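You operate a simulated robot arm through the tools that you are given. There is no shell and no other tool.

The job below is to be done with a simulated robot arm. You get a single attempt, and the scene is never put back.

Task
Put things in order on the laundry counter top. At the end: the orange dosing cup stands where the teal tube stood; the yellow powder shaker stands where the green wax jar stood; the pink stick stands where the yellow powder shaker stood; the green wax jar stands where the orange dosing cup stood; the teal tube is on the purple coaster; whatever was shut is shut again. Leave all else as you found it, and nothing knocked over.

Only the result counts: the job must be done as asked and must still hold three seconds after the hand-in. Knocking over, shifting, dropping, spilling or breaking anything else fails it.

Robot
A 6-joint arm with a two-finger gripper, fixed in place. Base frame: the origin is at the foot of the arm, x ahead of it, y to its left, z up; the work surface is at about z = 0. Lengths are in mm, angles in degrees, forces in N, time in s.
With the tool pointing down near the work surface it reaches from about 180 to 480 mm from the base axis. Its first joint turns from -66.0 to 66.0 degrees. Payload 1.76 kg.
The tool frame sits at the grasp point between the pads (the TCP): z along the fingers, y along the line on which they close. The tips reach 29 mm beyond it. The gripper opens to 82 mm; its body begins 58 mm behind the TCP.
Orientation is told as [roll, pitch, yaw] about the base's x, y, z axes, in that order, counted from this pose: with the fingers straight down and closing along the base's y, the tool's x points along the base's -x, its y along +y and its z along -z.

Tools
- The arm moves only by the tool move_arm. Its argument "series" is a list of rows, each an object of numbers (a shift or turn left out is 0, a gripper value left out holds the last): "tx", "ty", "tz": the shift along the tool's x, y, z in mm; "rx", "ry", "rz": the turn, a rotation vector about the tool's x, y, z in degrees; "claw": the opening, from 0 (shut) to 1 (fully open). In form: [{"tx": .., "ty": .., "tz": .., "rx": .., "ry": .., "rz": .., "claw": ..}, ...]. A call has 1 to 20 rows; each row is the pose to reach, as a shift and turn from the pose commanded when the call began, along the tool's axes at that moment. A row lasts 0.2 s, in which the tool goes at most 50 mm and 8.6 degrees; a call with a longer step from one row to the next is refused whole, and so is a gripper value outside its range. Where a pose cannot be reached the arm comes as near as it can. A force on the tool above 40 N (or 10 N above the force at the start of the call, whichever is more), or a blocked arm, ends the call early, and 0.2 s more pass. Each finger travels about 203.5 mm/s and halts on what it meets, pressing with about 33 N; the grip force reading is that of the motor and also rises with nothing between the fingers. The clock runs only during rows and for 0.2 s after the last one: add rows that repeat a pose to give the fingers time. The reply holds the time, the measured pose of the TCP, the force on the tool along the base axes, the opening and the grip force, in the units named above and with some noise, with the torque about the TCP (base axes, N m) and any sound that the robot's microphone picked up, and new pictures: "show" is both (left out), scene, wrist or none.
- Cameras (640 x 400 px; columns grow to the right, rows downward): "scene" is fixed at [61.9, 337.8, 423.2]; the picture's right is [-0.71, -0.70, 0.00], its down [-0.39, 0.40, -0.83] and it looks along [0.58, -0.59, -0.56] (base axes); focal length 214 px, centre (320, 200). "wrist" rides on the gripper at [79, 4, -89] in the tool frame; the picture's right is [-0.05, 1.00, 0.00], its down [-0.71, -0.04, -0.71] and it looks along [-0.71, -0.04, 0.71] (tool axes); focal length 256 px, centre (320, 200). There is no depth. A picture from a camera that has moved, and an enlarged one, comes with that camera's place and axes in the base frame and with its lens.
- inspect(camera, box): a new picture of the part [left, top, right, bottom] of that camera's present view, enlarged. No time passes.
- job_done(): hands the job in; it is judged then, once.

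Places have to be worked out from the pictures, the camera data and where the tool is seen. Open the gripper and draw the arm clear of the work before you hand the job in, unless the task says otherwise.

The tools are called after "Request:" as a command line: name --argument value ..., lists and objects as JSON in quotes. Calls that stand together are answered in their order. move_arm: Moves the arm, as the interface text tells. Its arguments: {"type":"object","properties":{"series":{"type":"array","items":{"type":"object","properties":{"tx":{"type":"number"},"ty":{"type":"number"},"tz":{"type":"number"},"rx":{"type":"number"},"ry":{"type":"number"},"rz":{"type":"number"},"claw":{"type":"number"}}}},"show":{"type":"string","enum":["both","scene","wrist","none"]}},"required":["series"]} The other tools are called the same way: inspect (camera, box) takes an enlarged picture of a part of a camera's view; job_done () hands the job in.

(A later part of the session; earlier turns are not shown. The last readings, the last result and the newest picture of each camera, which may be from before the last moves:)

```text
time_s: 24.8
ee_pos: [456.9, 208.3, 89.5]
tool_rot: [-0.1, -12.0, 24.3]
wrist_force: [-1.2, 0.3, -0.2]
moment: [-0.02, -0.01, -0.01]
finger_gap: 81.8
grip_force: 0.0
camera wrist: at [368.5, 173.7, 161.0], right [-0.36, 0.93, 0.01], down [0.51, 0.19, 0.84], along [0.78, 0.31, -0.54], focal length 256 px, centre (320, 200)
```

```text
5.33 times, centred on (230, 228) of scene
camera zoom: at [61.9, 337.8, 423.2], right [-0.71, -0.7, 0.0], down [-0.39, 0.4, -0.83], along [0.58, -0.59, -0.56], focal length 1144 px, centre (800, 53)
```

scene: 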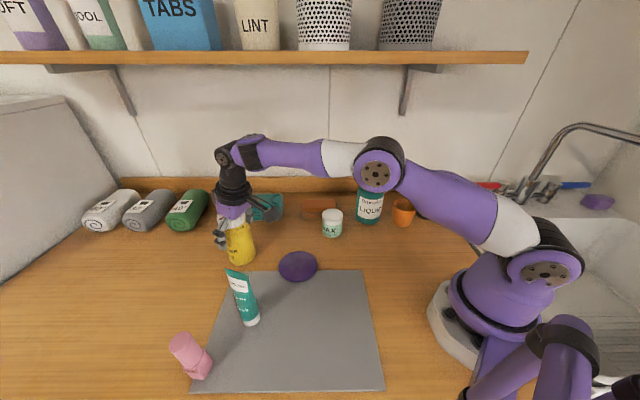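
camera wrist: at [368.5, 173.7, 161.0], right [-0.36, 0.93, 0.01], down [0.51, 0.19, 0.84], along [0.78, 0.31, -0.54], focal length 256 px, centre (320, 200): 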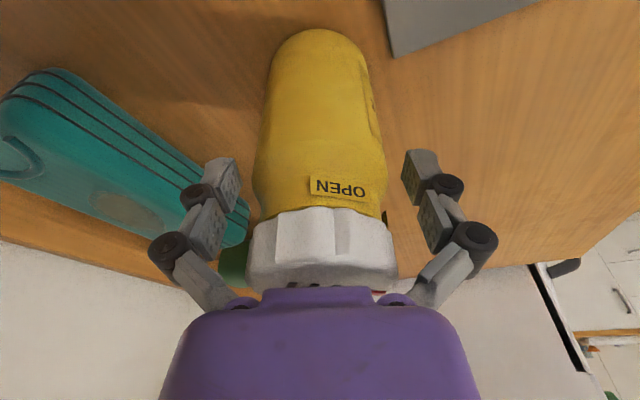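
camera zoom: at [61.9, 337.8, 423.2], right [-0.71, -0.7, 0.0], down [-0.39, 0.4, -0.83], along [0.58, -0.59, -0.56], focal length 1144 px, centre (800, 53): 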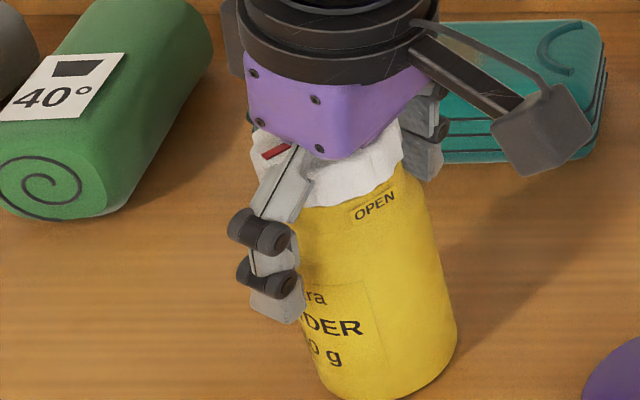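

The shaker stands free at its new place. I'll rise straight up clear of its lid.

Request:
move_arm --series '[{"tx": -4.2, "tz": -19.6}, {"tx": -12.5, "tz": -58.7}, {"tx": -22.9, "tz": -107.6}, {"tx": -22.9, "tz": -107.6}]'

Request:
inspect --camera "scene" --box '[180, 190, 340, 290]'

Request:
inspect --camera "scene" --box '[150, 320, 230, 390]'

```text
time_s: 25.8
ee_pos: [444.9, 203.4, 194.2]
tool_rot: [-0.1, -11.9, 24.3]
wrist_force: [0.3, -0.7, 0.6]
moment: [0.02, -0.05, 0.03]
finger_gap: 81.9
grip_force: 0.1
out of reach, approached as far as the arm can: row 3, 4
camera wrist: at [355.6, 168.4, 266.3], right [-0.36, 0.93, 0.01], down [0.51, 0.19, 0.84], along [0.78, 0.31, -0.55], focal length 256 px, centre (320, 200)
```

scene: 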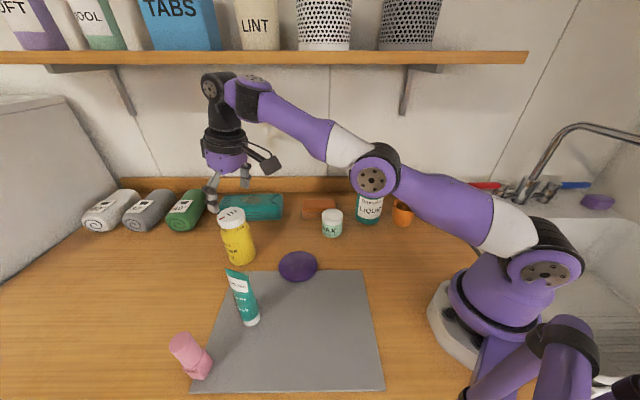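
wrist: 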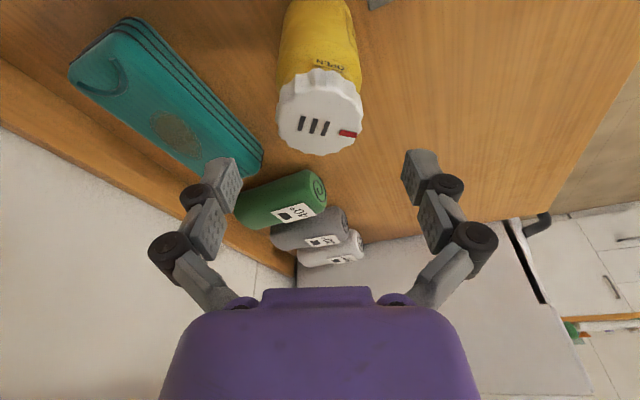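

```text
4.00 times, centred on (260, 240) of scene
camera zoom: at [61.9, 337.8, 423.2], right [-0.71, -0.7, 0.0], down [-0.39, 0.4, -0.83], along [0.58, -0.59, -0.56], focal length 858 px, centre (560, 40)
```

zoom: 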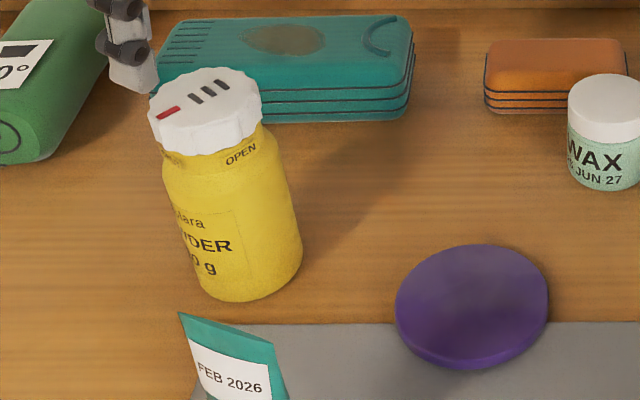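

```text
5.71 times, centred on (190, 355) of scene
camera zoom: at [61.9, 337.8, 423.2], right [-0.71, -0.7, 0.0], down [-0.39, 0.4, -0.83], along [0.58, -0.59, -0.56], focal length 1226 px, centre (1063, -686)
```

zoom: 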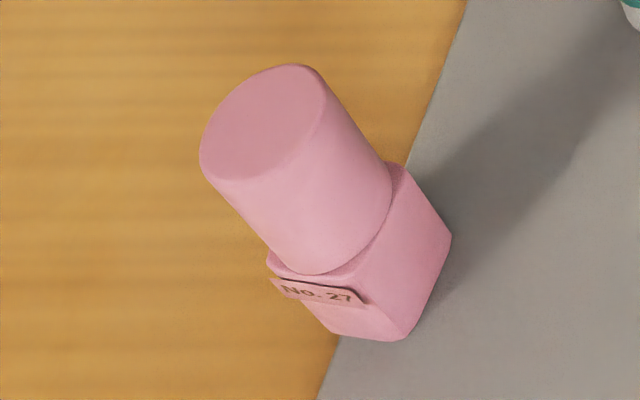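

The shaker stands upright and shut at about (460,210), the jar's old spot. The stick's square body is near (290,376) with faces turned about 41°, so I'll move above it at z≈180 with yaw 41° for a closer look.

Request:
move_arm --series '[{"tx": 12, "ty": 36.9, "tz": 0, "rx": -0.58, "rz": -2.7}, {"tx": 24, "ty": 73.7, "tz": 0, "rx": -1.17, "rz": -5.4}, {"tx": 36, "ty": 110.6, "tz": 0, "rx": -1.75, "rz": -8.15}, {"tx": 48, "ty": 147.4, "tz": 0, "rx": -2.33, "rz": -10.9}, {"tx": 60, "ty": 184.3, "tz": 0, "rx": -2.9, "rz": -13.6}, {"tx": 71.6, "ty": 221.1, "tz": -0.9, "rx": -3.5, "rz": -16.3}, {"tx": 71.6, "ty": 221.1, "tz": -0.9, "rx": -3.5, "rz": -16.3}]'

Request:
inspect --camera "wrist" --box '[200, 0, 440, 150]'

```text
time_s: 27.4
ee_pos: [289.4, 375.8, 181.6]
tool_rot: [0.0, -12.0, 41.0]
wrist_force: [-1.0, 0.4, -0.6]
moment: [0.04, -0.01, 0.0]
finger_gap: 81.9
grip_force: 0.1
out of reach, approached as far as the arm can: row 1, 2, 3
camera wrist: at [214.0, 316.5, 252.9], right [-0.62, 0.79, 0.01], down [0.44, 0.33, 0.84], along [0.66, 0.52, -0.54], focal length 256 px, centre (320, 200)
```

scene: 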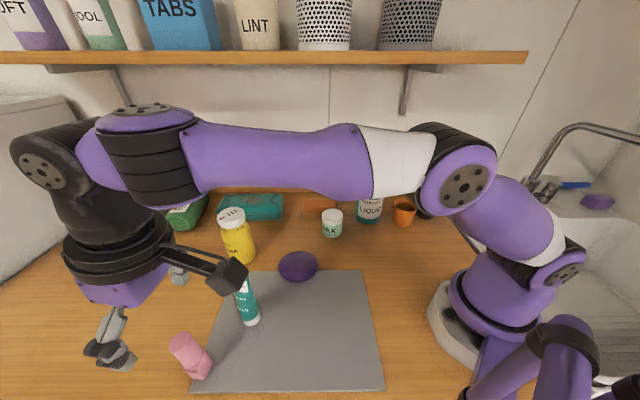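
wrist: 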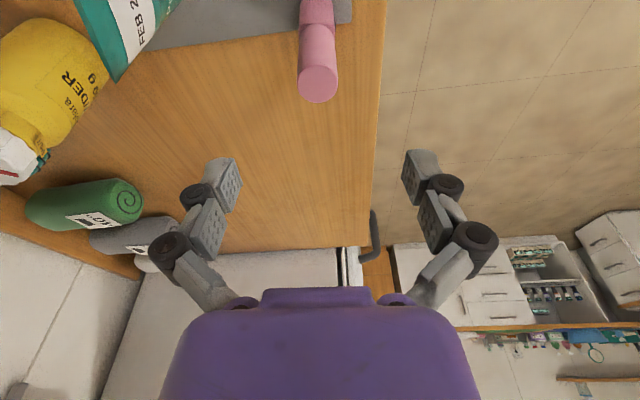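

```text
2.67 times, centred on (320, 75) of wrist
camera zoom: at [214.0, 316.5, 252.9], right [-0.62, 0.79, 0.01], down [0.44, 0.33, 0.84], along [0.66, 0.52, -0.54], focal length 683 px, centre (320, 533)
```

zoom: 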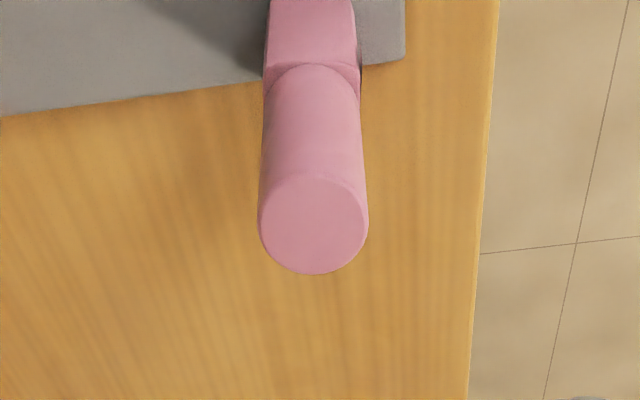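

The stick is aligned with the fingers, with one flat face toward the camera and centred laterally. I'll descend to z≈62 first and check.

Request:
move_arm --series '[{"tx": 4, "tz": 30}, {"tx": 11, "tz": 60}, {"tx": 17, "tz": 90}, {"tx": 22.9, "tz": 117.4}, {"tx": 22.9, "tz": 117.4}]'

Request:
inspect --camera "wrist" --box '[160, 60, 480, 260]'

Request:
inspect --camera "scene" --box '[120, 300, 280, 400]'

```text
time_s: 28.6
ee_pos: [291.0, 377.6, 62.6]
tool_rot: [0.1, -11.9, 40.9]
wrist_force: [0.0, 0.7, -0.3]
moment: [0.0, -0.01, 0.03]
finger_gap: 82.0
grip_force: 0.0
camera wrist: at [214.7, 319.0, 133.3], right [-0.62, 0.79, 0.01], down [0.44, 0.33, 0.84], along [0.66, 0.52, -0.54], focal length 256 px, centre (320, 200)
```

scene: 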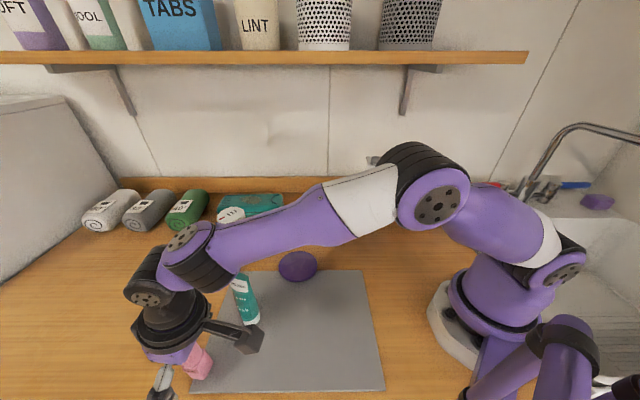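
wrist: 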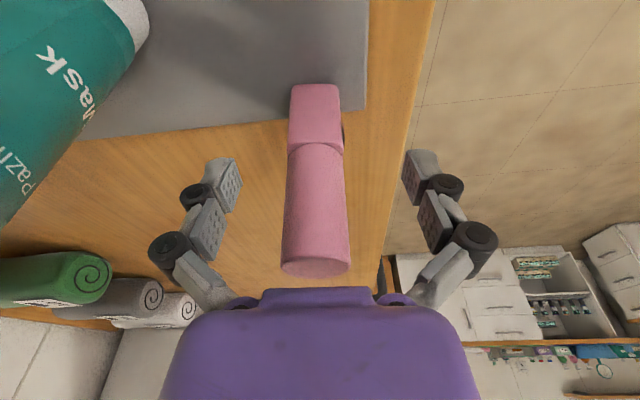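

```text
2.00 times, centred on (320, 160) of wrist
camera zoom: at [214.7, 319.0, 133.3], right [-0.62, 0.79, 0.01], down [0.44, 0.33, 0.84], along [0.66, 0.52, -0.54], focal length 512 px, centre (320, 280)
```

zoom: 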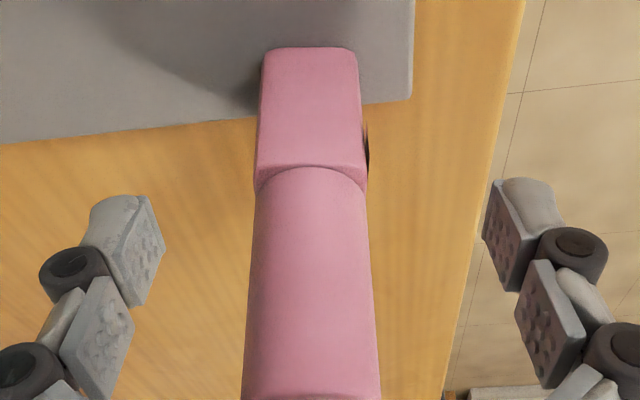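

```text
4.00 times, centred on (200, 350) of scene
camera zoom: at [61.9, 337.8, 423.2], right [-0.71, -0.7, 0.0], down [-0.39, 0.4, -0.83], along [0.58, -0.59, -0.56], focal length 858 px, centre (800, -400)
```

zoom: 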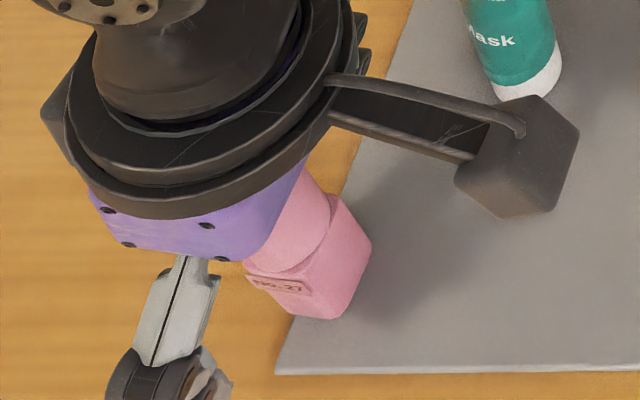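

The square body spans up to z≈50 and the cap top is near z≈100. The fingers are centred. I'll lower to z≈49 so the pads hold the square body without the palm touching the cap, then close in steps.

Request:
move_arm --series '[{"tx": 1.4, "tz": 6.6}, {"tx": 2.5, "tz": 13.4}, {"tx": 2.5, "tz": 13.4, "claw": 0.75}, {"tx": 2.5, "tz": 13.4, "claw": 0.55}, {"tx": 2.5, "tz": 13.4, "claw": 0.42}, {"tx": 2.5, "tz": 13.4, "claw": 0.34}, {"tx": 2.5, "tz": 13.4, "claw": 0.25}, {"tx": 2.5, "tz": 13.4, "claw": 0.2}, {"tx": 2.5, "tz": 13.4, "claw": 0.2}]'

Request:
inspect --camera "wrist" --box '[160, 60, 480, 260]'

```text
time_s: 30.6
ee_pos: [291.4, 377.4, 49.1]
tool_rot: [0.1, -12.0, 41.0]
wrist_force: [1.0, -0.1, 1.6]
moment: [0.02, -0.03, -0.02]
finger_gap: 25.6
grip_force: 32.7
camera wrist: at [215.9, 319.1, 119.9], right [-0.62, 0.79, 0.01], down [0.44, 0.33, 0.84], along [0.66, 0.52, -0.54], focal length 256 px, centre (320, 200)
```

scene: 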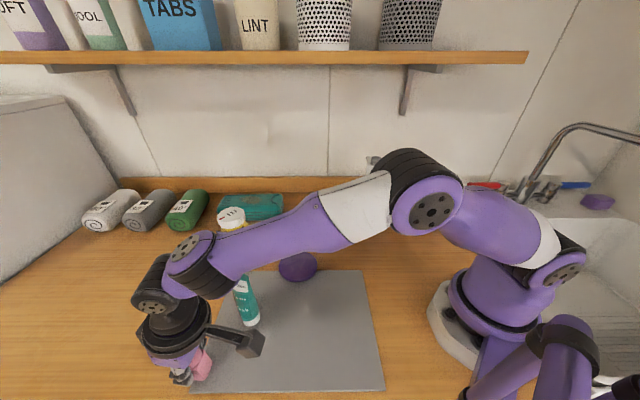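
wrist: 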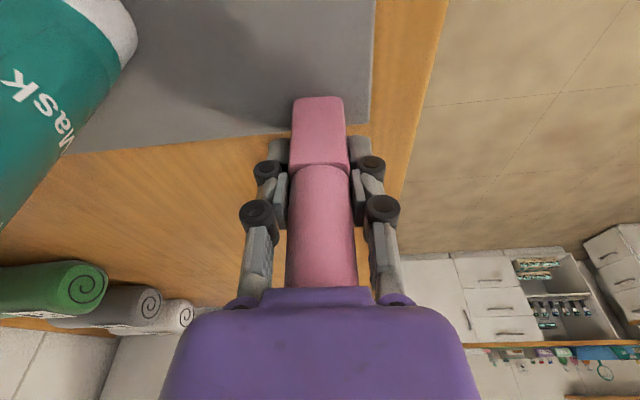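

```text
2.00 times, centred on (320, 160) of wrist
camera zoom: at [215.9, 319.1, 119.9], right [-0.62, 0.79, 0.01], down [0.44, 0.33, 0.84], along [0.66, 0.52, -0.54], focal length 512 px, centre (320, 280)
```

zoom: 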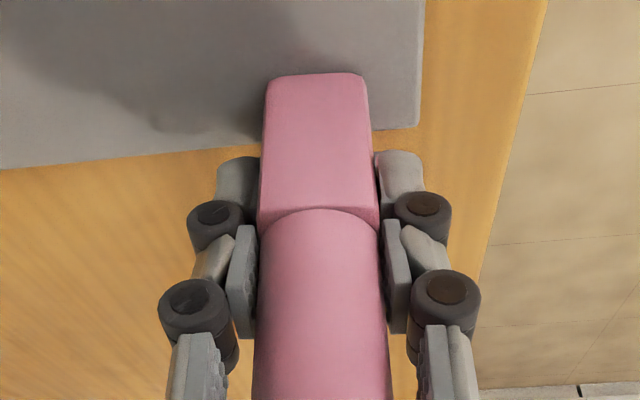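

The stick's body is gripped at 25.6 mm. I'll lift it 90 mm and check.

Request:
move_arm --series '[{"tx": -4, "tz": -19}, {"tx": -10.4, "tz": -49}, {"tx": -18.7, "tz": -88}, {"tx": -18.7, "tz": -88}]'

```text
time_s: 31.6
ee_pos: [290.9, 377.5, 138.7]
tool_rot: [0.1, -11.9, 41.0]
wrist_force: [-0.4, -0.8, -0.2]
moment: [-0.03, -0.04, -0.04]
finger_gap: 26.0
grip_force: 32.6
camera wrist: at [216.1, 319.0, 210.8], right [-0.62, 0.79, 0.01], down [0.44, 0.33, 0.84], along [0.66, 0.52, -0.54], focal length 256 px, centre (320, 200)
```

scene: 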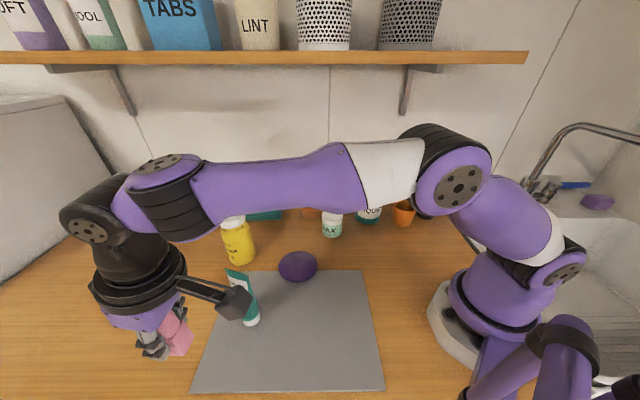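
wrist: 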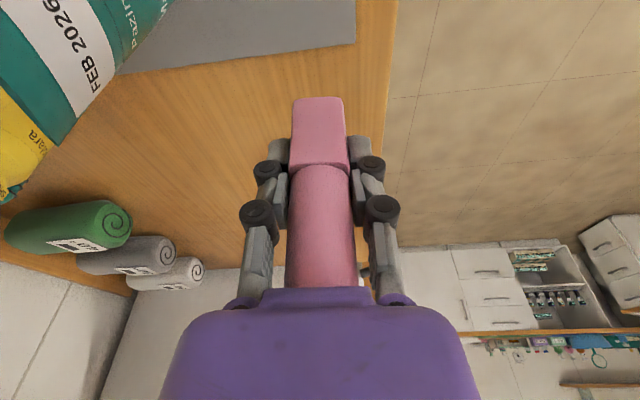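

The stick is up and held straight. I'll carry it to above the shaker's old spot at (174,178).

Request:
move_arm --series '[{"tx": 35.8, "ty": -12.4, "tz": -7.6}, {"tx": 71.5, "ty": -24.7, "tz": -15.2}, {"tx": 107.3, "ty": -37.1, "tz": -22.8}, {"tx": 143, "ty": -49.5, "tz": -30.4}, {"tx": 178.8, "ty": -61.8, "tz": -38}, {"tx": 214.6, "ty": -74.2, "tz": -45.6}, {"tx": 214.6, "ty": -74.2, "tz": -45.6}]'

```text
time_s: 33.2
ee_pos: [174.6, 177.5, 139.0]
tool_rot: [0.1, -11.9, 40.9]
wrist_force: [-0.3, -1.2, -0.2]
moment: [-0.02, 0.02, -0.01]
finger_gap: 25.7
grip_force: 33.4
camera wrist: at [100.0, 118.9, 210.4], right [-0.62, 0.79, 0.01], down [0.44, 0.33, 0.84], along [0.66, 0.52, -0.54], focal length 256 px, centre (320, 200)
```

scene: 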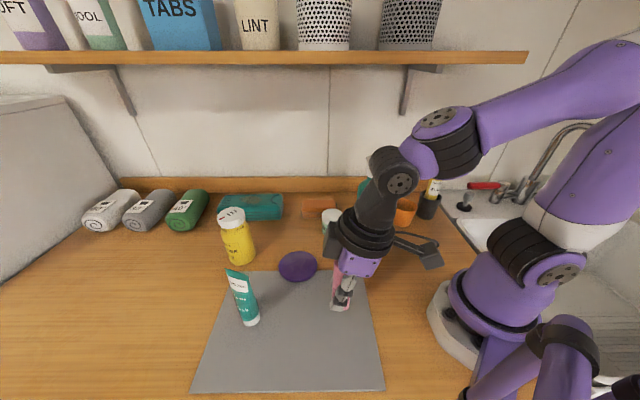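
wrist: 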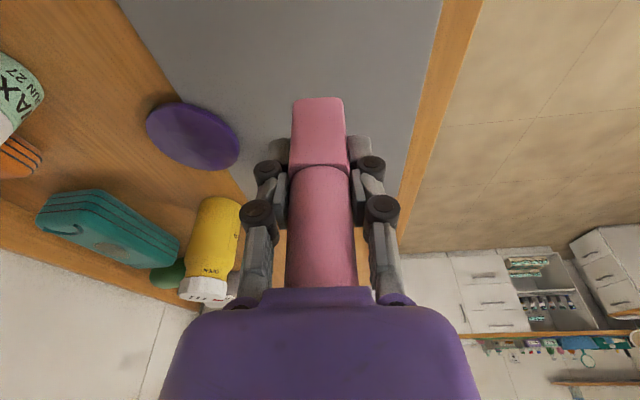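

It's positioned over the spot. I'll lower it to z≈51 and then touch down in small steps.

Request:
move_arm --series '[{"tx": 6, "tz": 28.5}, {"tx": 12, "tz": 57}, {"tx": 16.6, "tz": 78.2}, {"tx": 18.2, "tz": 85.8}, {"tx": 18.2, "tz": 85.8}]'

Request:
inspect --camera "scene" --box '[290, 270, 410, 345]'

```text
time_s: 34.4
ee_pos: [175.3, 177.8, 50.2]
tool_rot: [0.1, -11.9, 41.0]
wrist_force: [-0.9, -0.4, 0.0]
moment: [-0.01, -0.04, 0.02]
finger_gap: 25.9
grip_force: 33.2
camera wrist: at [100.1, 119.2, 122.0], right [-0.62, 0.79, 0.01], down [0.44, 0.33, 0.84], along [0.66, 0.52, -0.54], focal length 256 px, centre (320, 200)
```

scene: 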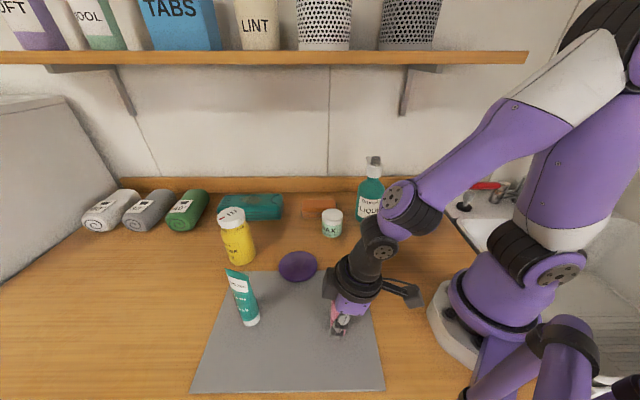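
wrist: 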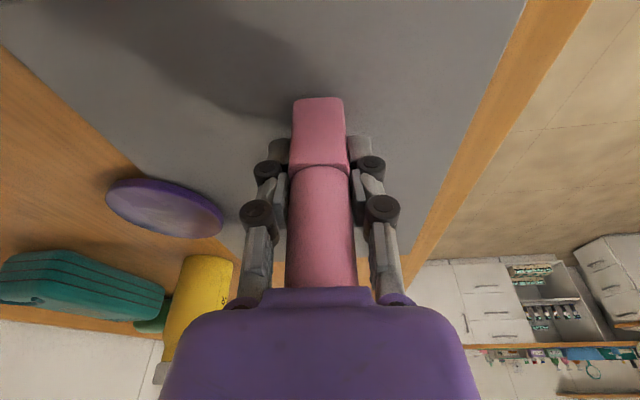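

```text
5.33 times, centred on (350, 308) of scene
camera zoom: at [61.9, 337.8, 423.2], right [-0.71, -0.7, 0.0], down [-0.39, 0.4, -0.83], along [0.58, -0.59, -0.56], focal length 1144 px, centre (160, -373)
```

zoom: 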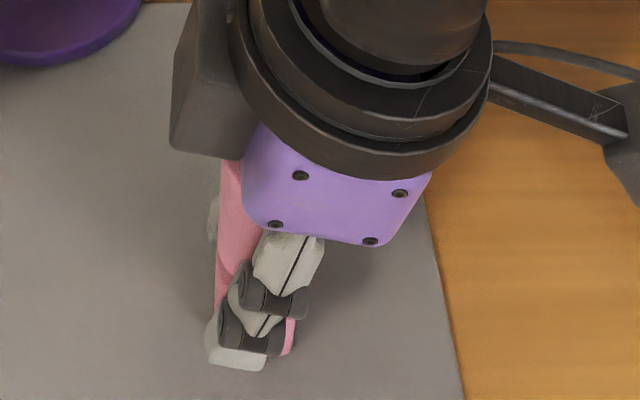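

Touching down in small steps.

Request:
move_arm --series '[{"tx": 0.2, "tz": 1}, {"tx": 0.2, "tz": 1}]' --show "none"

```text
time_s: 35.0
ee_pos: [176.3, 178.4, 49.8]
tool_rot: [0.0, -12.0, 41.0]
wrist_force: [-0.1, 0.6, -0.5]
moment: [0.02, -0.02, -0.03]
finger_gap: 25.9
grip_force: 33.3
```

Request:
move_arm --series '[{"tx": 0.2, "tz": 1}, {"tx": 0.4, "tz": 2}, {"tx": 0.4, "tz": 2}]' --show "none"

```text
time_s: 35.8
ee_pos: [175.4, 178.5, 47.3]
tool_rot: [0.0, -12.1, 41.0]
wrist_force: [-5.4, -4.5, 25.5]
moment: [-0.25, 0.17, -0.02]
finger_gap: 25.9
grip_force: 32.5
```

Contact. I'll back off 1 mm and release.

Request:
move_arm --series '[{"tx": -0.2, "tz": -1}, {"tx": -0.2, "tz": -1, "claw": 0.38}, {"tx": -0.2, "tz": -1, "claw": 0.55}, {"tx": -0.2, "tz": -1, "claw": 0.8}, {"tx": -0.2, "tz": -1, "claw": 1}, {"tx": -0.2, "tz": -1, "claw": 1}]'

```text
time_s: 37.2
ee_pos: [174.7, 177.1, 49.2]
tool_rot: [0.1, -12.0, 41.0]
wrist_force: [-0.9, -0.6, 0.5]
moment: [-0.01, 0.02, -0.02]
finger_gap: 81.9
grip_force: 0.1
camera wrist: at [99.6, 119.1, 119.8], right [-0.62, 0.79, 0.01], down [0.44, 0.33, 0.84], along [0.66, 0.52, -0.54], focal length 256 px, centre (320, 200)
```

scene: 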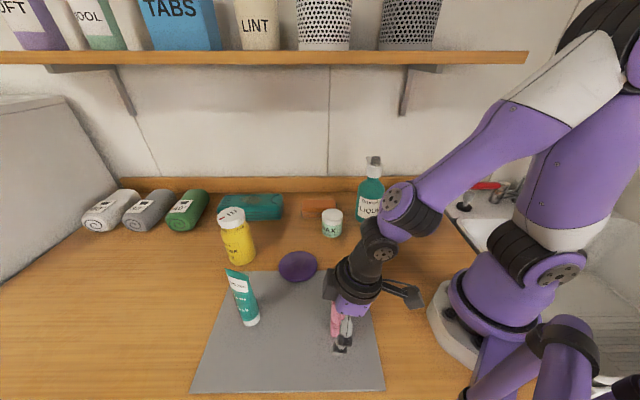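
wrist: 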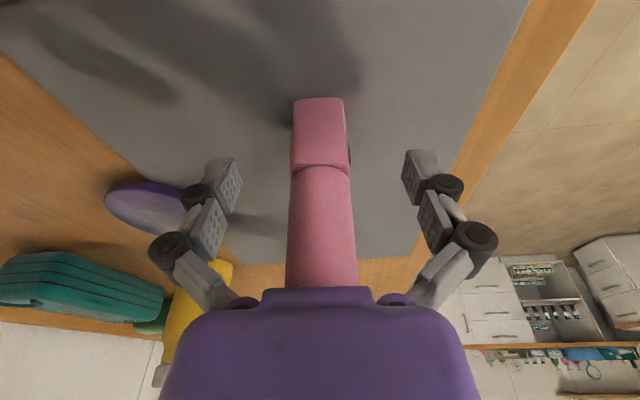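

The stick stands free. I'll rise straight up to z≈185.

Request:
move_arm --series '[{"tx": -4.2, "tz": -19.6}, {"tx": -12.5, "tz": -58.7}, {"tx": -20.8, "tz": -97.8}, {"tx": -28.5, "tz": -134}, {"tx": -28.5, "tz": -134}]'

Request:
inspect --camera "scene" --box '[270, 255, 430, 355]'

```text
time_s: 38.4
ee_pos: [174.2, 176.2, 186.7]
tool_rot: [0.1, -11.9, 41.0]
wrist_force: [-0.4, -1.0, -0.8]
moment: [0.02, -0.02, 0.01]
finger_gap: 82.1
grip_force: 0.1
camera wrist: at [99.2, 118.2, 257.7], right [-0.62, 0.79, 0.01], down [0.44, 0.33, 0.84], along [0.66, 0.52, -0.54], focal length 256 px, centre (320, 200)
```

scene: 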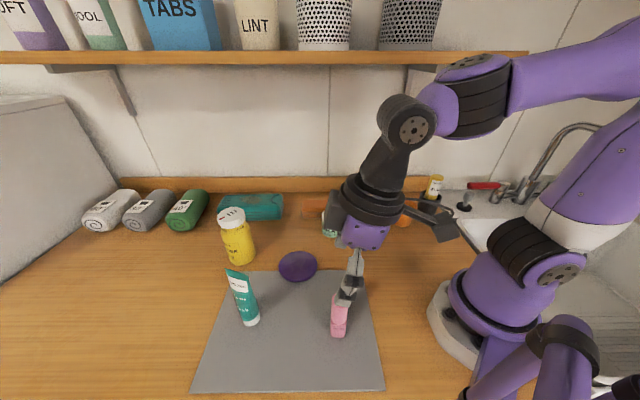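
wrist: 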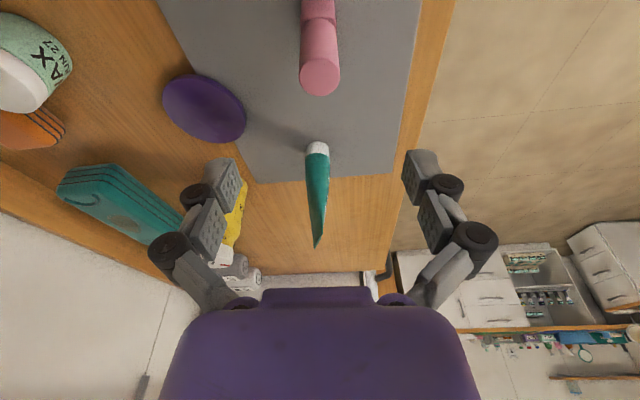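

```text
4.00 times, centred on (350, 305) of scene
camera zoom: at [61.9, 337.8, 423.2], right [-0.71, -0.7, 0.0], down [-0.39, 0.4, -0.83], along [0.58, -0.59, -0.56], focal length 858 px, centre (200, -220)
```

zoom: 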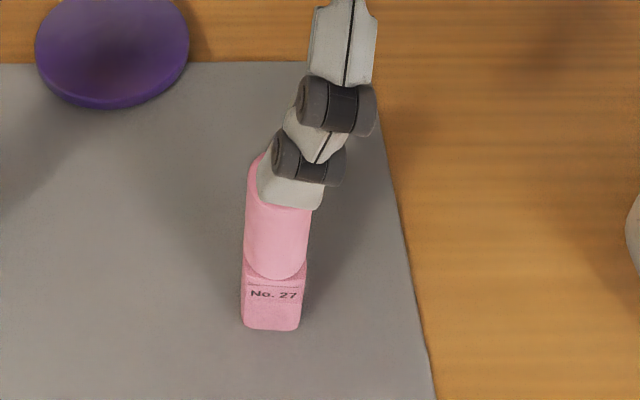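

The stick now stands exactly where the shaker was. Next is the tube, so I'll move above it with the tool straight down at z≈225 to see its exact place and flat direction.

Request:
move_arm --series '[{"tx": -33.6, "ty": -1.3, "tz": -4.7, "ry": 2.4}, {"tx": -67.2, "ty": -2.6, "tz": -4.4, "ry": 4.8}, {"tx": -100.8, "ty": -4, "tz": -4, "ry": 7.2}, {"tx": -134.4, "ty": -5.3, "tz": -3.7, "ry": 9.6}, {"tx": -168, "ty": -6.6, "tz": -3.4, "ry": 12}, {"tx": -168, "ty": -6.6, "tz": -3.4, "ry": 12}]'

Request:
inspect --camera "wrist" --box '[200, 0, 440, 150]'

```text
time_s: 39.8
ee_pos: [301.9, 280.7, 222.8]
tool_rot: [0.0, 0.2, 41.0]
wrist_force: [-0.5, 0.4, 0.5]
moment: [0.01, -0.01, -0.01]
finger_gap: 82.1
grip_force: 0.1
camera wrist: at [240.3, 232.8, 312.9], right [-0.61, 0.79, 0.0], down [0.56, 0.43, 0.71], along [0.56, 0.43, -0.71], focal length 256 px, centre (320, 200)
```

scene: 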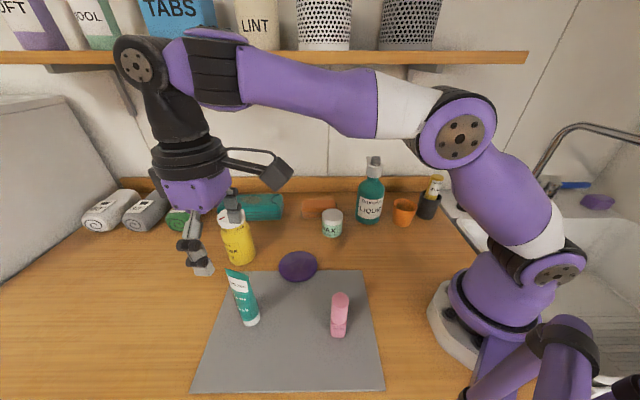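
wrist: 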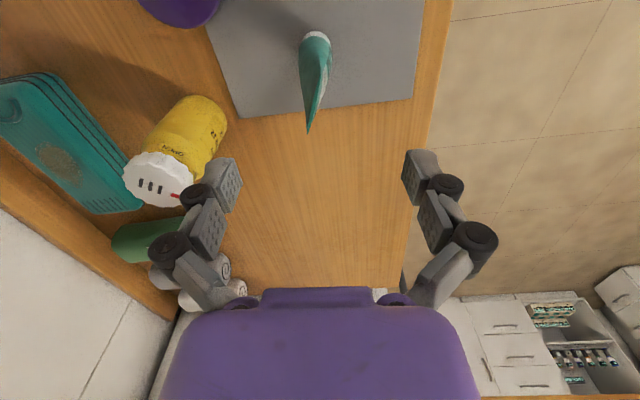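

```text
2.67 times, centred on (320, 75) of wrist
camera zoom: at [240.3, 232.8, 312.9], right [-0.61, 0.79, 0.0], down [0.56, 0.43, 0.71], along [0.56, 0.43, -0.71], focal length 683 px, centre (320, 533)
```

zoom: 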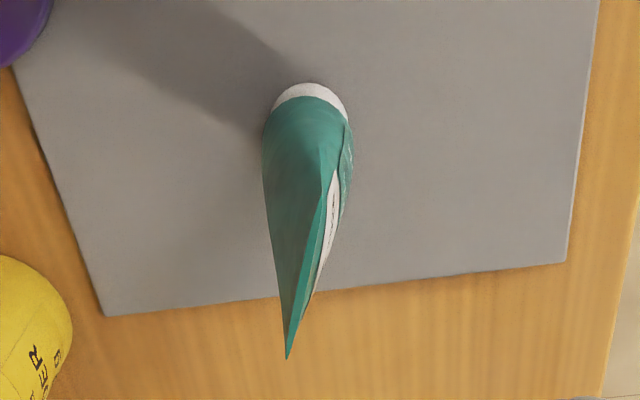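

The tube's base is at about (302,276.5) and its flat crimp runs at about 25°, so the pads should face its flat sides at yaw 25°. I'll turn, shift slightly and take another look before descending.

Request:
move_arm --series '[{"tx": 1, "ty": -0.6, "tz": 5, "rz": 8}, {"tx": 2, "ty": -1.2, "tz": 18, "rz": 16}, {"tx": 2, "ty": -1.2, "tz": 18, "rz": 16}]'

Request:
inspect --camera "wrist" --box '[160, 0, 480, 200]'

```text
time_s: 40.6
ee_pos: [303.9, 279.2, 204.6]
tool_rot: [0.0, 0.0, 24.9]
wrist_force: [0.5, -0.2, -0.3]
moment: [-0.02, 0.02, -0.02]
finger_gap: 82.0
grip_force: 0.1
camera wrist: at [228.5, 250.0, 294.9], right [-0.37, 0.93, 0.0], down [0.66, 0.26, 0.71], along [0.66, 0.26, -0.71], focal length 256 px, centre (320, 200)
```

scene: 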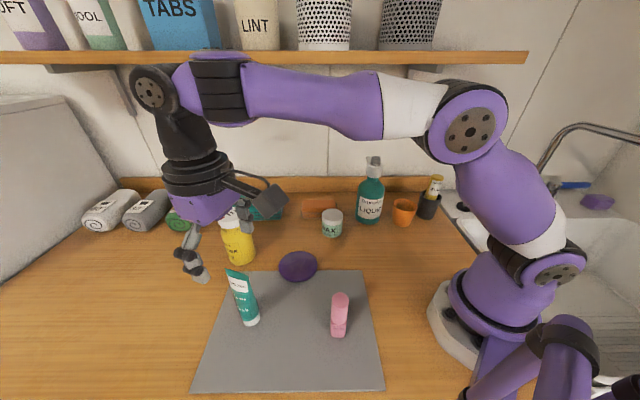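
wrist: 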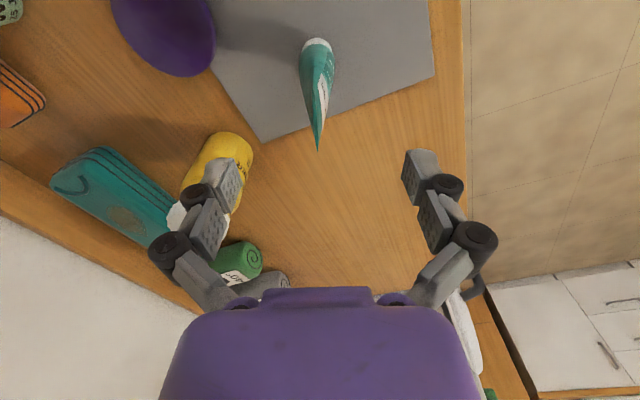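

```text
2.00 times, centred on (320, 100) of wrist
camera zoom: at [228.5, 250.0, 294.9], right [-0.37, 0.93, 0.0], down [0.66, 0.26, 0.71], along [0.66, 0.26, -0.71], focal length 512 px, centre (320, 400)
```

zoom: 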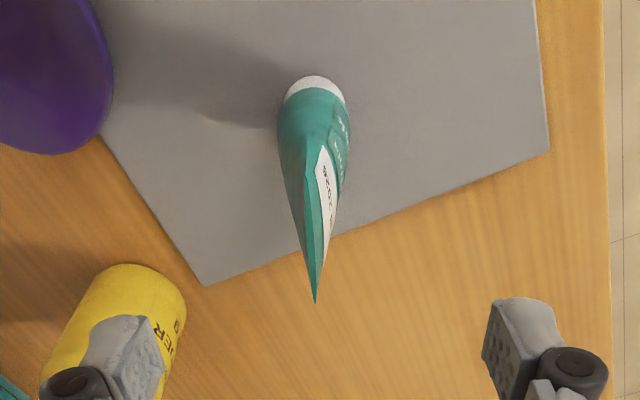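

The tube's crimp lines up with the camera's vertical, so the yaw is right; the tube centre is about 3 mm to the tool's -y side. I'll correct that and descend to z≈98, where the palm stays above the tube's top.

Request:
move_arm --series '[{"tx": 2.2, "ty": -2.8, "tz": 20}, {"tx": 2.2, "ty": -2.8, "tz": 50}, {"tx": 2.2, "ty": -2.8, "tz": 80}, {"tx": 2.2, "ty": -2.8, "tz": 106}, {"tx": 2.2, "ty": -2.8, "tz": 106}]'

Request:
inspect --camera "scene" --box '[160, 220, 320, 340]'

Request:
inspect --camera "wrist" --box '[160, 60, 480, 300]'

```text
time_s: 41.8
ee_pos: [301.1, 274.1, 99.5]
tool_rot: [0.0, 0.0, 25.1]
wrist_force: [-0.4, 0.2, -0.7]
moment: [0.01, 0.0, -0.01]
finger_gap: 81.9
grip_force: 0.1
camera wrist: at [227.6, 245.9, 189.2], right [-0.37, 0.93, 0.0], down [0.66, 0.26, 0.71], along [0.66, 0.26, -0.71], focal length 256 px, centre (320, 200)
```

scene: 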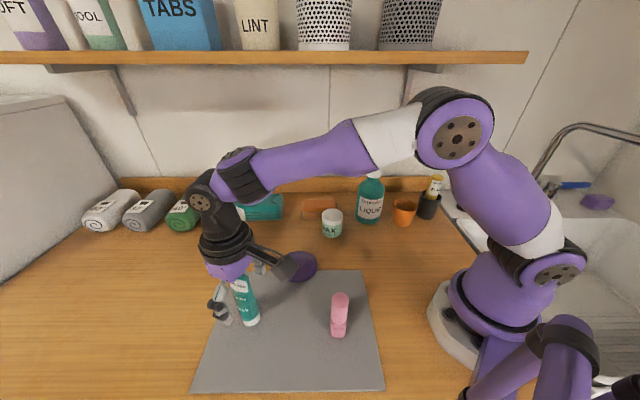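
wrist: 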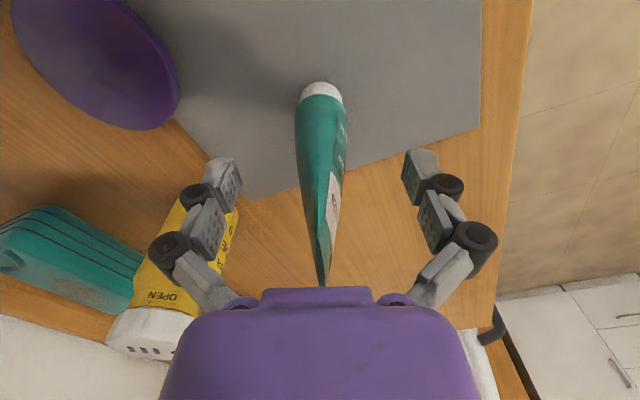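

```text
3.33 times, centred on (240, 280) of scene
camera zoom: at [61.9, 337.8, 423.2], right [-0.71, -0.7, 0.0], down [-0.39, 0.4, -0.83], along [0.58, -0.59, -0.56], focal length 715 px, centre (587, -67)
```

zoom: 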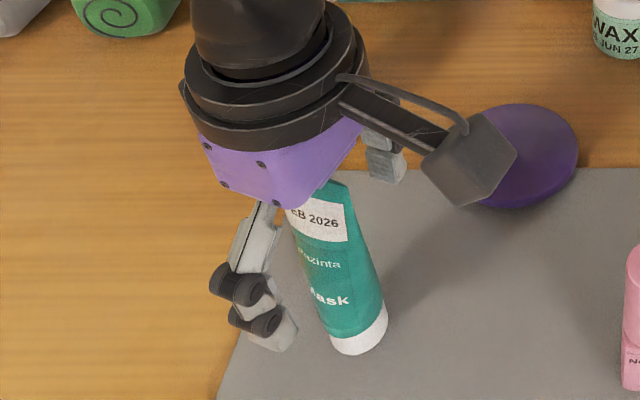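

```text
1.67 times, centred on (320, 180) of wrist
camera zoom: at [227.6, 245.9, 189.2], right [-0.37, 0.93, 0.0], down [0.66, 0.26, 0.71], along [0.66, 0.26, -0.71], focal length 427 px, centre (320, 233)
```

zoom: 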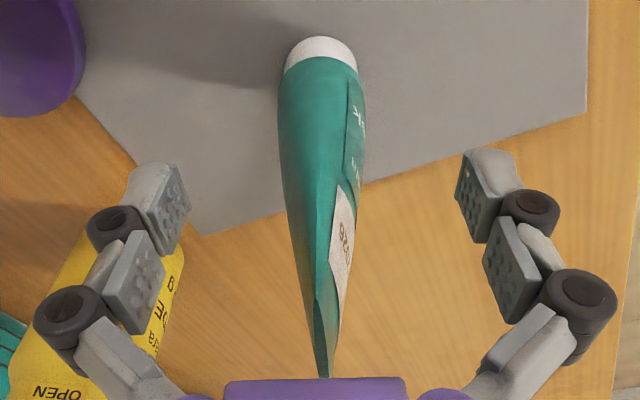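

The tube is centred between the fingers, with the palm just above its top. I'll close gradually on the flat sides.

Request:
move_arm --series '[{"claw": 0.75}, {"claw": 0.5}, {"claw": 0.35}, {"claw": 0.28}, {"claw": 0.22}, {"claw": 0.16}, {"claw": 0.1}, {"claw": 0.05}, {"claw": 0.05}]'

Request:
inspect --camera "scene" --box '[160, 220, 320, 340]'

Request:
inspect --camera "wrist" --box '[160, 60, 480, 300]'

```text
time_s: 43.8
ee_pos: [301.1, 274.3, 98.9]
tool_rot: [0.0, 0.0, 25.0]
wrist_force: [0.2, 0.2, -0.1]
moment: [0.06, -0.04, 0.03]
finger_gap: 20.6
grip_force: 32.1
camera wrist: at [227.6, 245.9, 189.5], right [-0.37, 0.93, 0.0], down [0.66, 0.26, 0.71], along [0.66, 0.26, -0.71], focal length 256 px, centre (320, 200)
```

scene: 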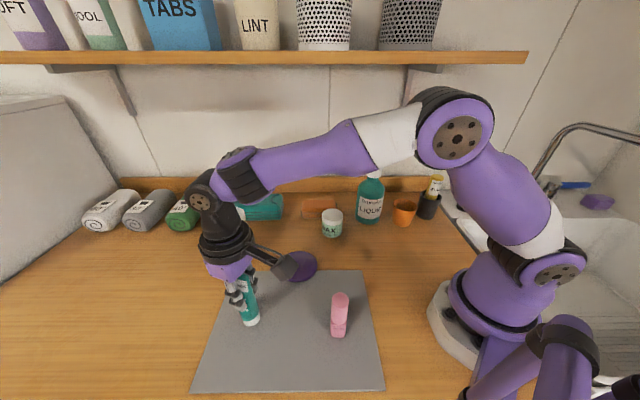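
wrist: 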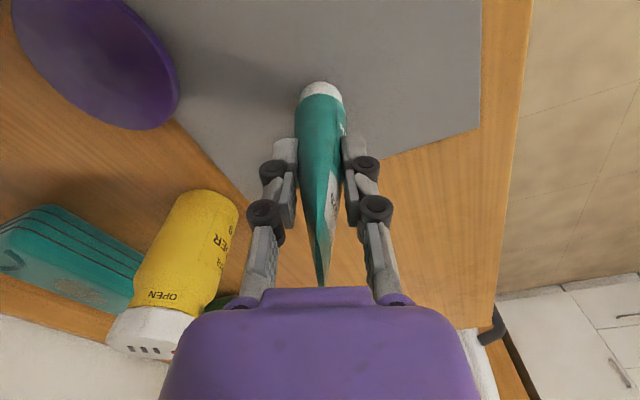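

```text
3.33 times, centred on (240, 280) of scene
camera zoom: at [61.9, 337.8, 423.2], right [-0.71, -0.7, 0.0], down [-0.39, 0.4, -0.83], along [0.58, -0.59, -0.56], focal length 715 px, centre (587, -67)
```

zoom: 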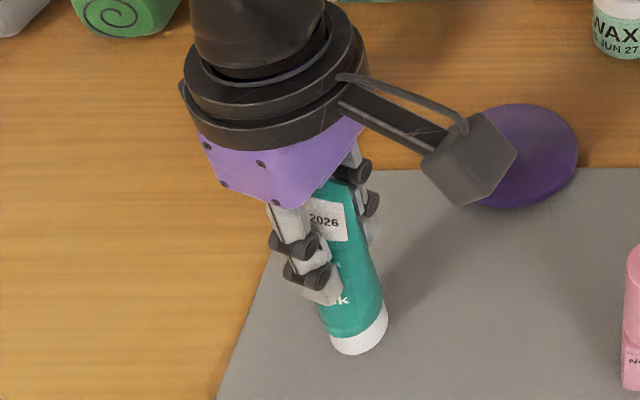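

```text
1.67 times, centred on (320, 180) of wrist
camera zoom: at [227.6, 245.9, 189.5], right [-0.37, 0.93, 0.0], down [0.66, 0.26, 0.71], along [0.66, 0.26, -0.71], focal length 427 px, centre (320, 233)
```

zoom: 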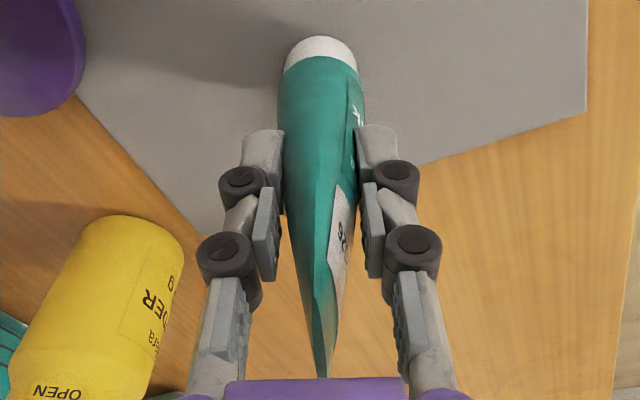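

The tube is gripped with a 20.6 mm gap, contacting at the pad tips. I'll lift slowly 20 mm and check for slip.

Request:
move_arm --series '[{"tz": -5}, {"tz": -12}, {"tz": -20}, {"tz": -20}]'

Request:
inspect --camera "scene" --box '[160, 220, 320, 340]'

```text
time_s: 44.8
ee_pos: [302.2, 275.0, 119.0]
tool_rot: [0.1, 0.1, 25.0]
wrist_force: [-0.3, 0.0, -0.4]
moment: [0.02, 0.0, 0.01]
finger_gap: 21.0
grip_force: 33.0
camera wrist: at [227.6, 246.1, 209.4], right [-0.37, 0.93, 0.0], down [0.66, 0.26, 0.71], along [0.66, 0.26, -0.71], focal length 256 px, centre (320, 200)
```

scene: 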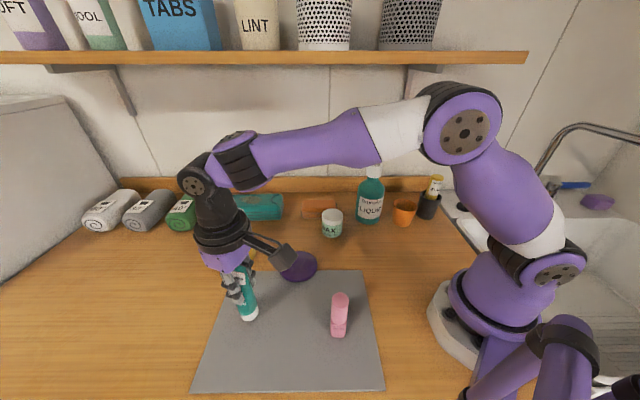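
wrist: 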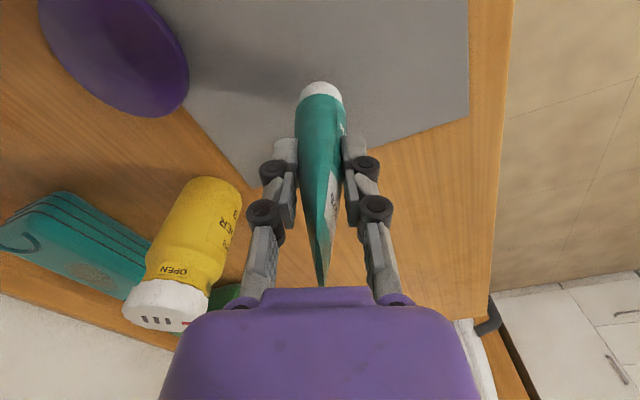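

```text
3.33 times, centred on (240, 280) of scene
camera zoom: at [61.9, 337.8, 423.2], right [-0.71, -0.7, 0.0], down [-0.39, 0.4, -0.83], along [0.58, -0.59, -0.56], focal length 715 px, centre (587, -67)
```

zoom: 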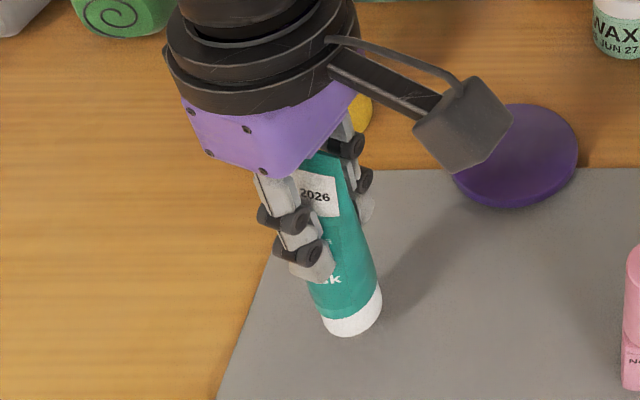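

There's no slip and the tube hangs straight. I'll carry it over the coaster centre, about (334,134.5), at a slightly higher level.

Request:
move_arm --series '[{"tx": 4, "ty": -28, "tz": -8}, {"tx": 11, "ty": -58, "tz": -14}, {"tx": 18, "ty": -90, "tz": -14}, {"tx": 25, "ty": -120, "tz": -14}, {"tx": 29.7, "ty": -141.7, "tz": -14}, {"tx": 29.7, "ty": -141.7, "tz": -14}]'

Request:
inspect --camera "scene" --box '[220, 200, 380, 300]'

Request:
inspect --camera "wrist" --box '[160, 0, 480, 200]'

```text
time_s: 46.2
ee_pos: [334.0, 132.7, 134.0]
tool_rot: [0.1, 0.0, 25.1]
wrist_force: [-0.4, -0.5, -1.8]
moment: [-0.02, -0.01, -0.01]
finger_gap: 20.7
grip_force: 33.0
camera wrist: at [260.6, 104.6, 223.3], right [-0.37, 0.93, 0.0], down [0.66, 0.26, 0.71], along [0.66, 0.26, -0.71], focal length 256 px, centre (320, 200)
```

scene: 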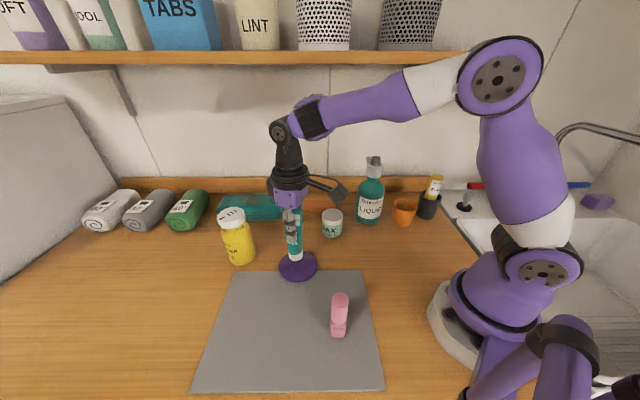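
wrist: 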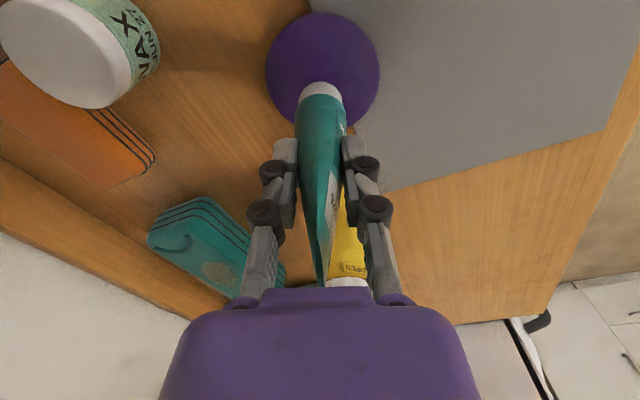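

```text
4.00 times, centred on (300, 250) of scene
camera zoom: at [61.9, 337.8, 423.2], right [-0.71, -0.7, 0.0], down [-0.39, 0.4, -0.83], along [0.58, -0.59, -0.56], focal length 858 px, centre (400, 0)
```

zoom: 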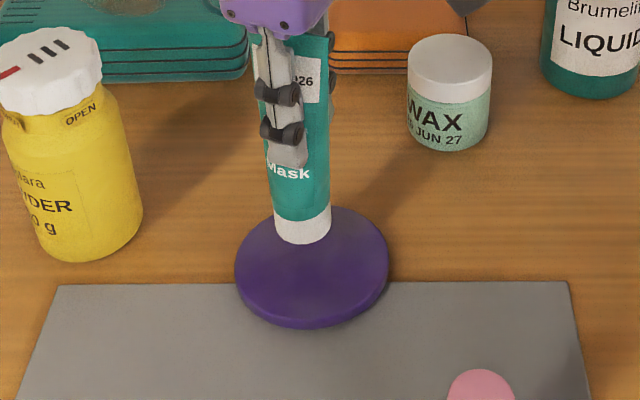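

```text
2.00 times, centred on (320, 100) of wrist
camera zoom: at [260.6, 104.6, 223.3], right [-0.37, 0.93, 0.0], down [0.66, 0.26, 0.71], along [0.66, 0.26, -0.71], focal length 512 px, centre (320, 400)
```

zoom: 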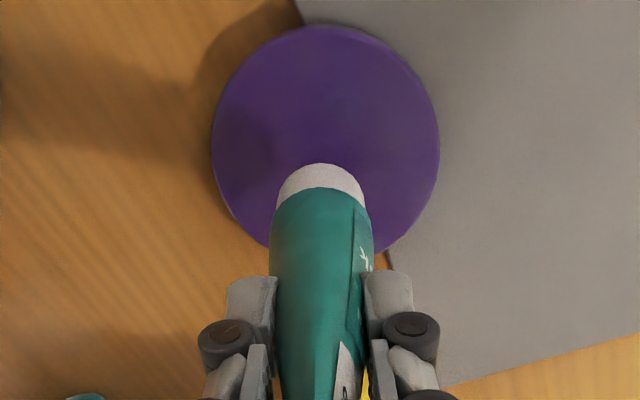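

The tube is near the coaster's centre, estimated at (330,133.5). I'll trim by 3 mm and lower toward the coaster.

Request:
move_arm --series '[{"tx": 3.4, "ty": 0.5, "tz": 8}, {"tx": 3.4, "ty": 0.5, "tz": 18}, {"tx": 3.4, "ty": 0.5, "tz": 22}, {"tx": 3.4, "ty": 0.5, "tz": 22}]' --show "scene"

Request:
inspect --camera "scene" --box '[240, 220, 360, 295]'

```text
time_s: 47.2
ee_pos: [330.3, 132.5, 111.0]
tool_rot: [0.1, -0.1, 25.0]
wrist_force: [0.0, -1.0, -0.3]
moment: [0.0, 0.03, -0.01]
finger_gap: 20.7
grip_force: 32.8
```

scene: 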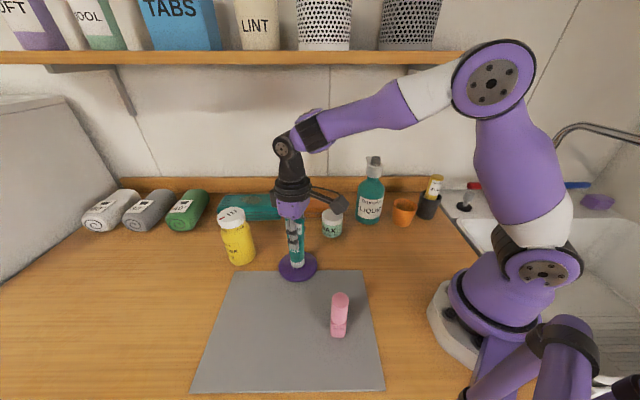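

```text
5.33 times, centred on (300, 258) of scene
camera zoom: at [61.9, 337.8, 423.2], right [-0.71, -0.7, 0.0], down [-0.39, 0.4, -0.83], along [0.58, -0.59, -0.56], focal length 1144 px, centre (427, -107)
```

zoom: 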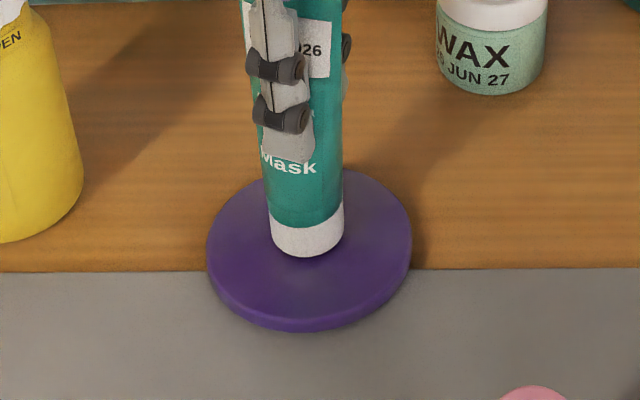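

The tube is still slightly above the coaster, so I'll lower in small steps and watch the force.

Request:
move_arm --series '[{"tz": 1}, {"tz": 2.5}, {"tz": 2.5}]' --show "none"

```text
time_s: 48.0
ee_pos: [331.3, 132.9, 108.8]
tool_rot: [0.2, 0.0, 24.9]
wrist_force: [-1.0, 0.4, 2.6]
moment: [0.04, 0.13, 0.02]
finger_gap: 20.7
grip_force: 33.4
```

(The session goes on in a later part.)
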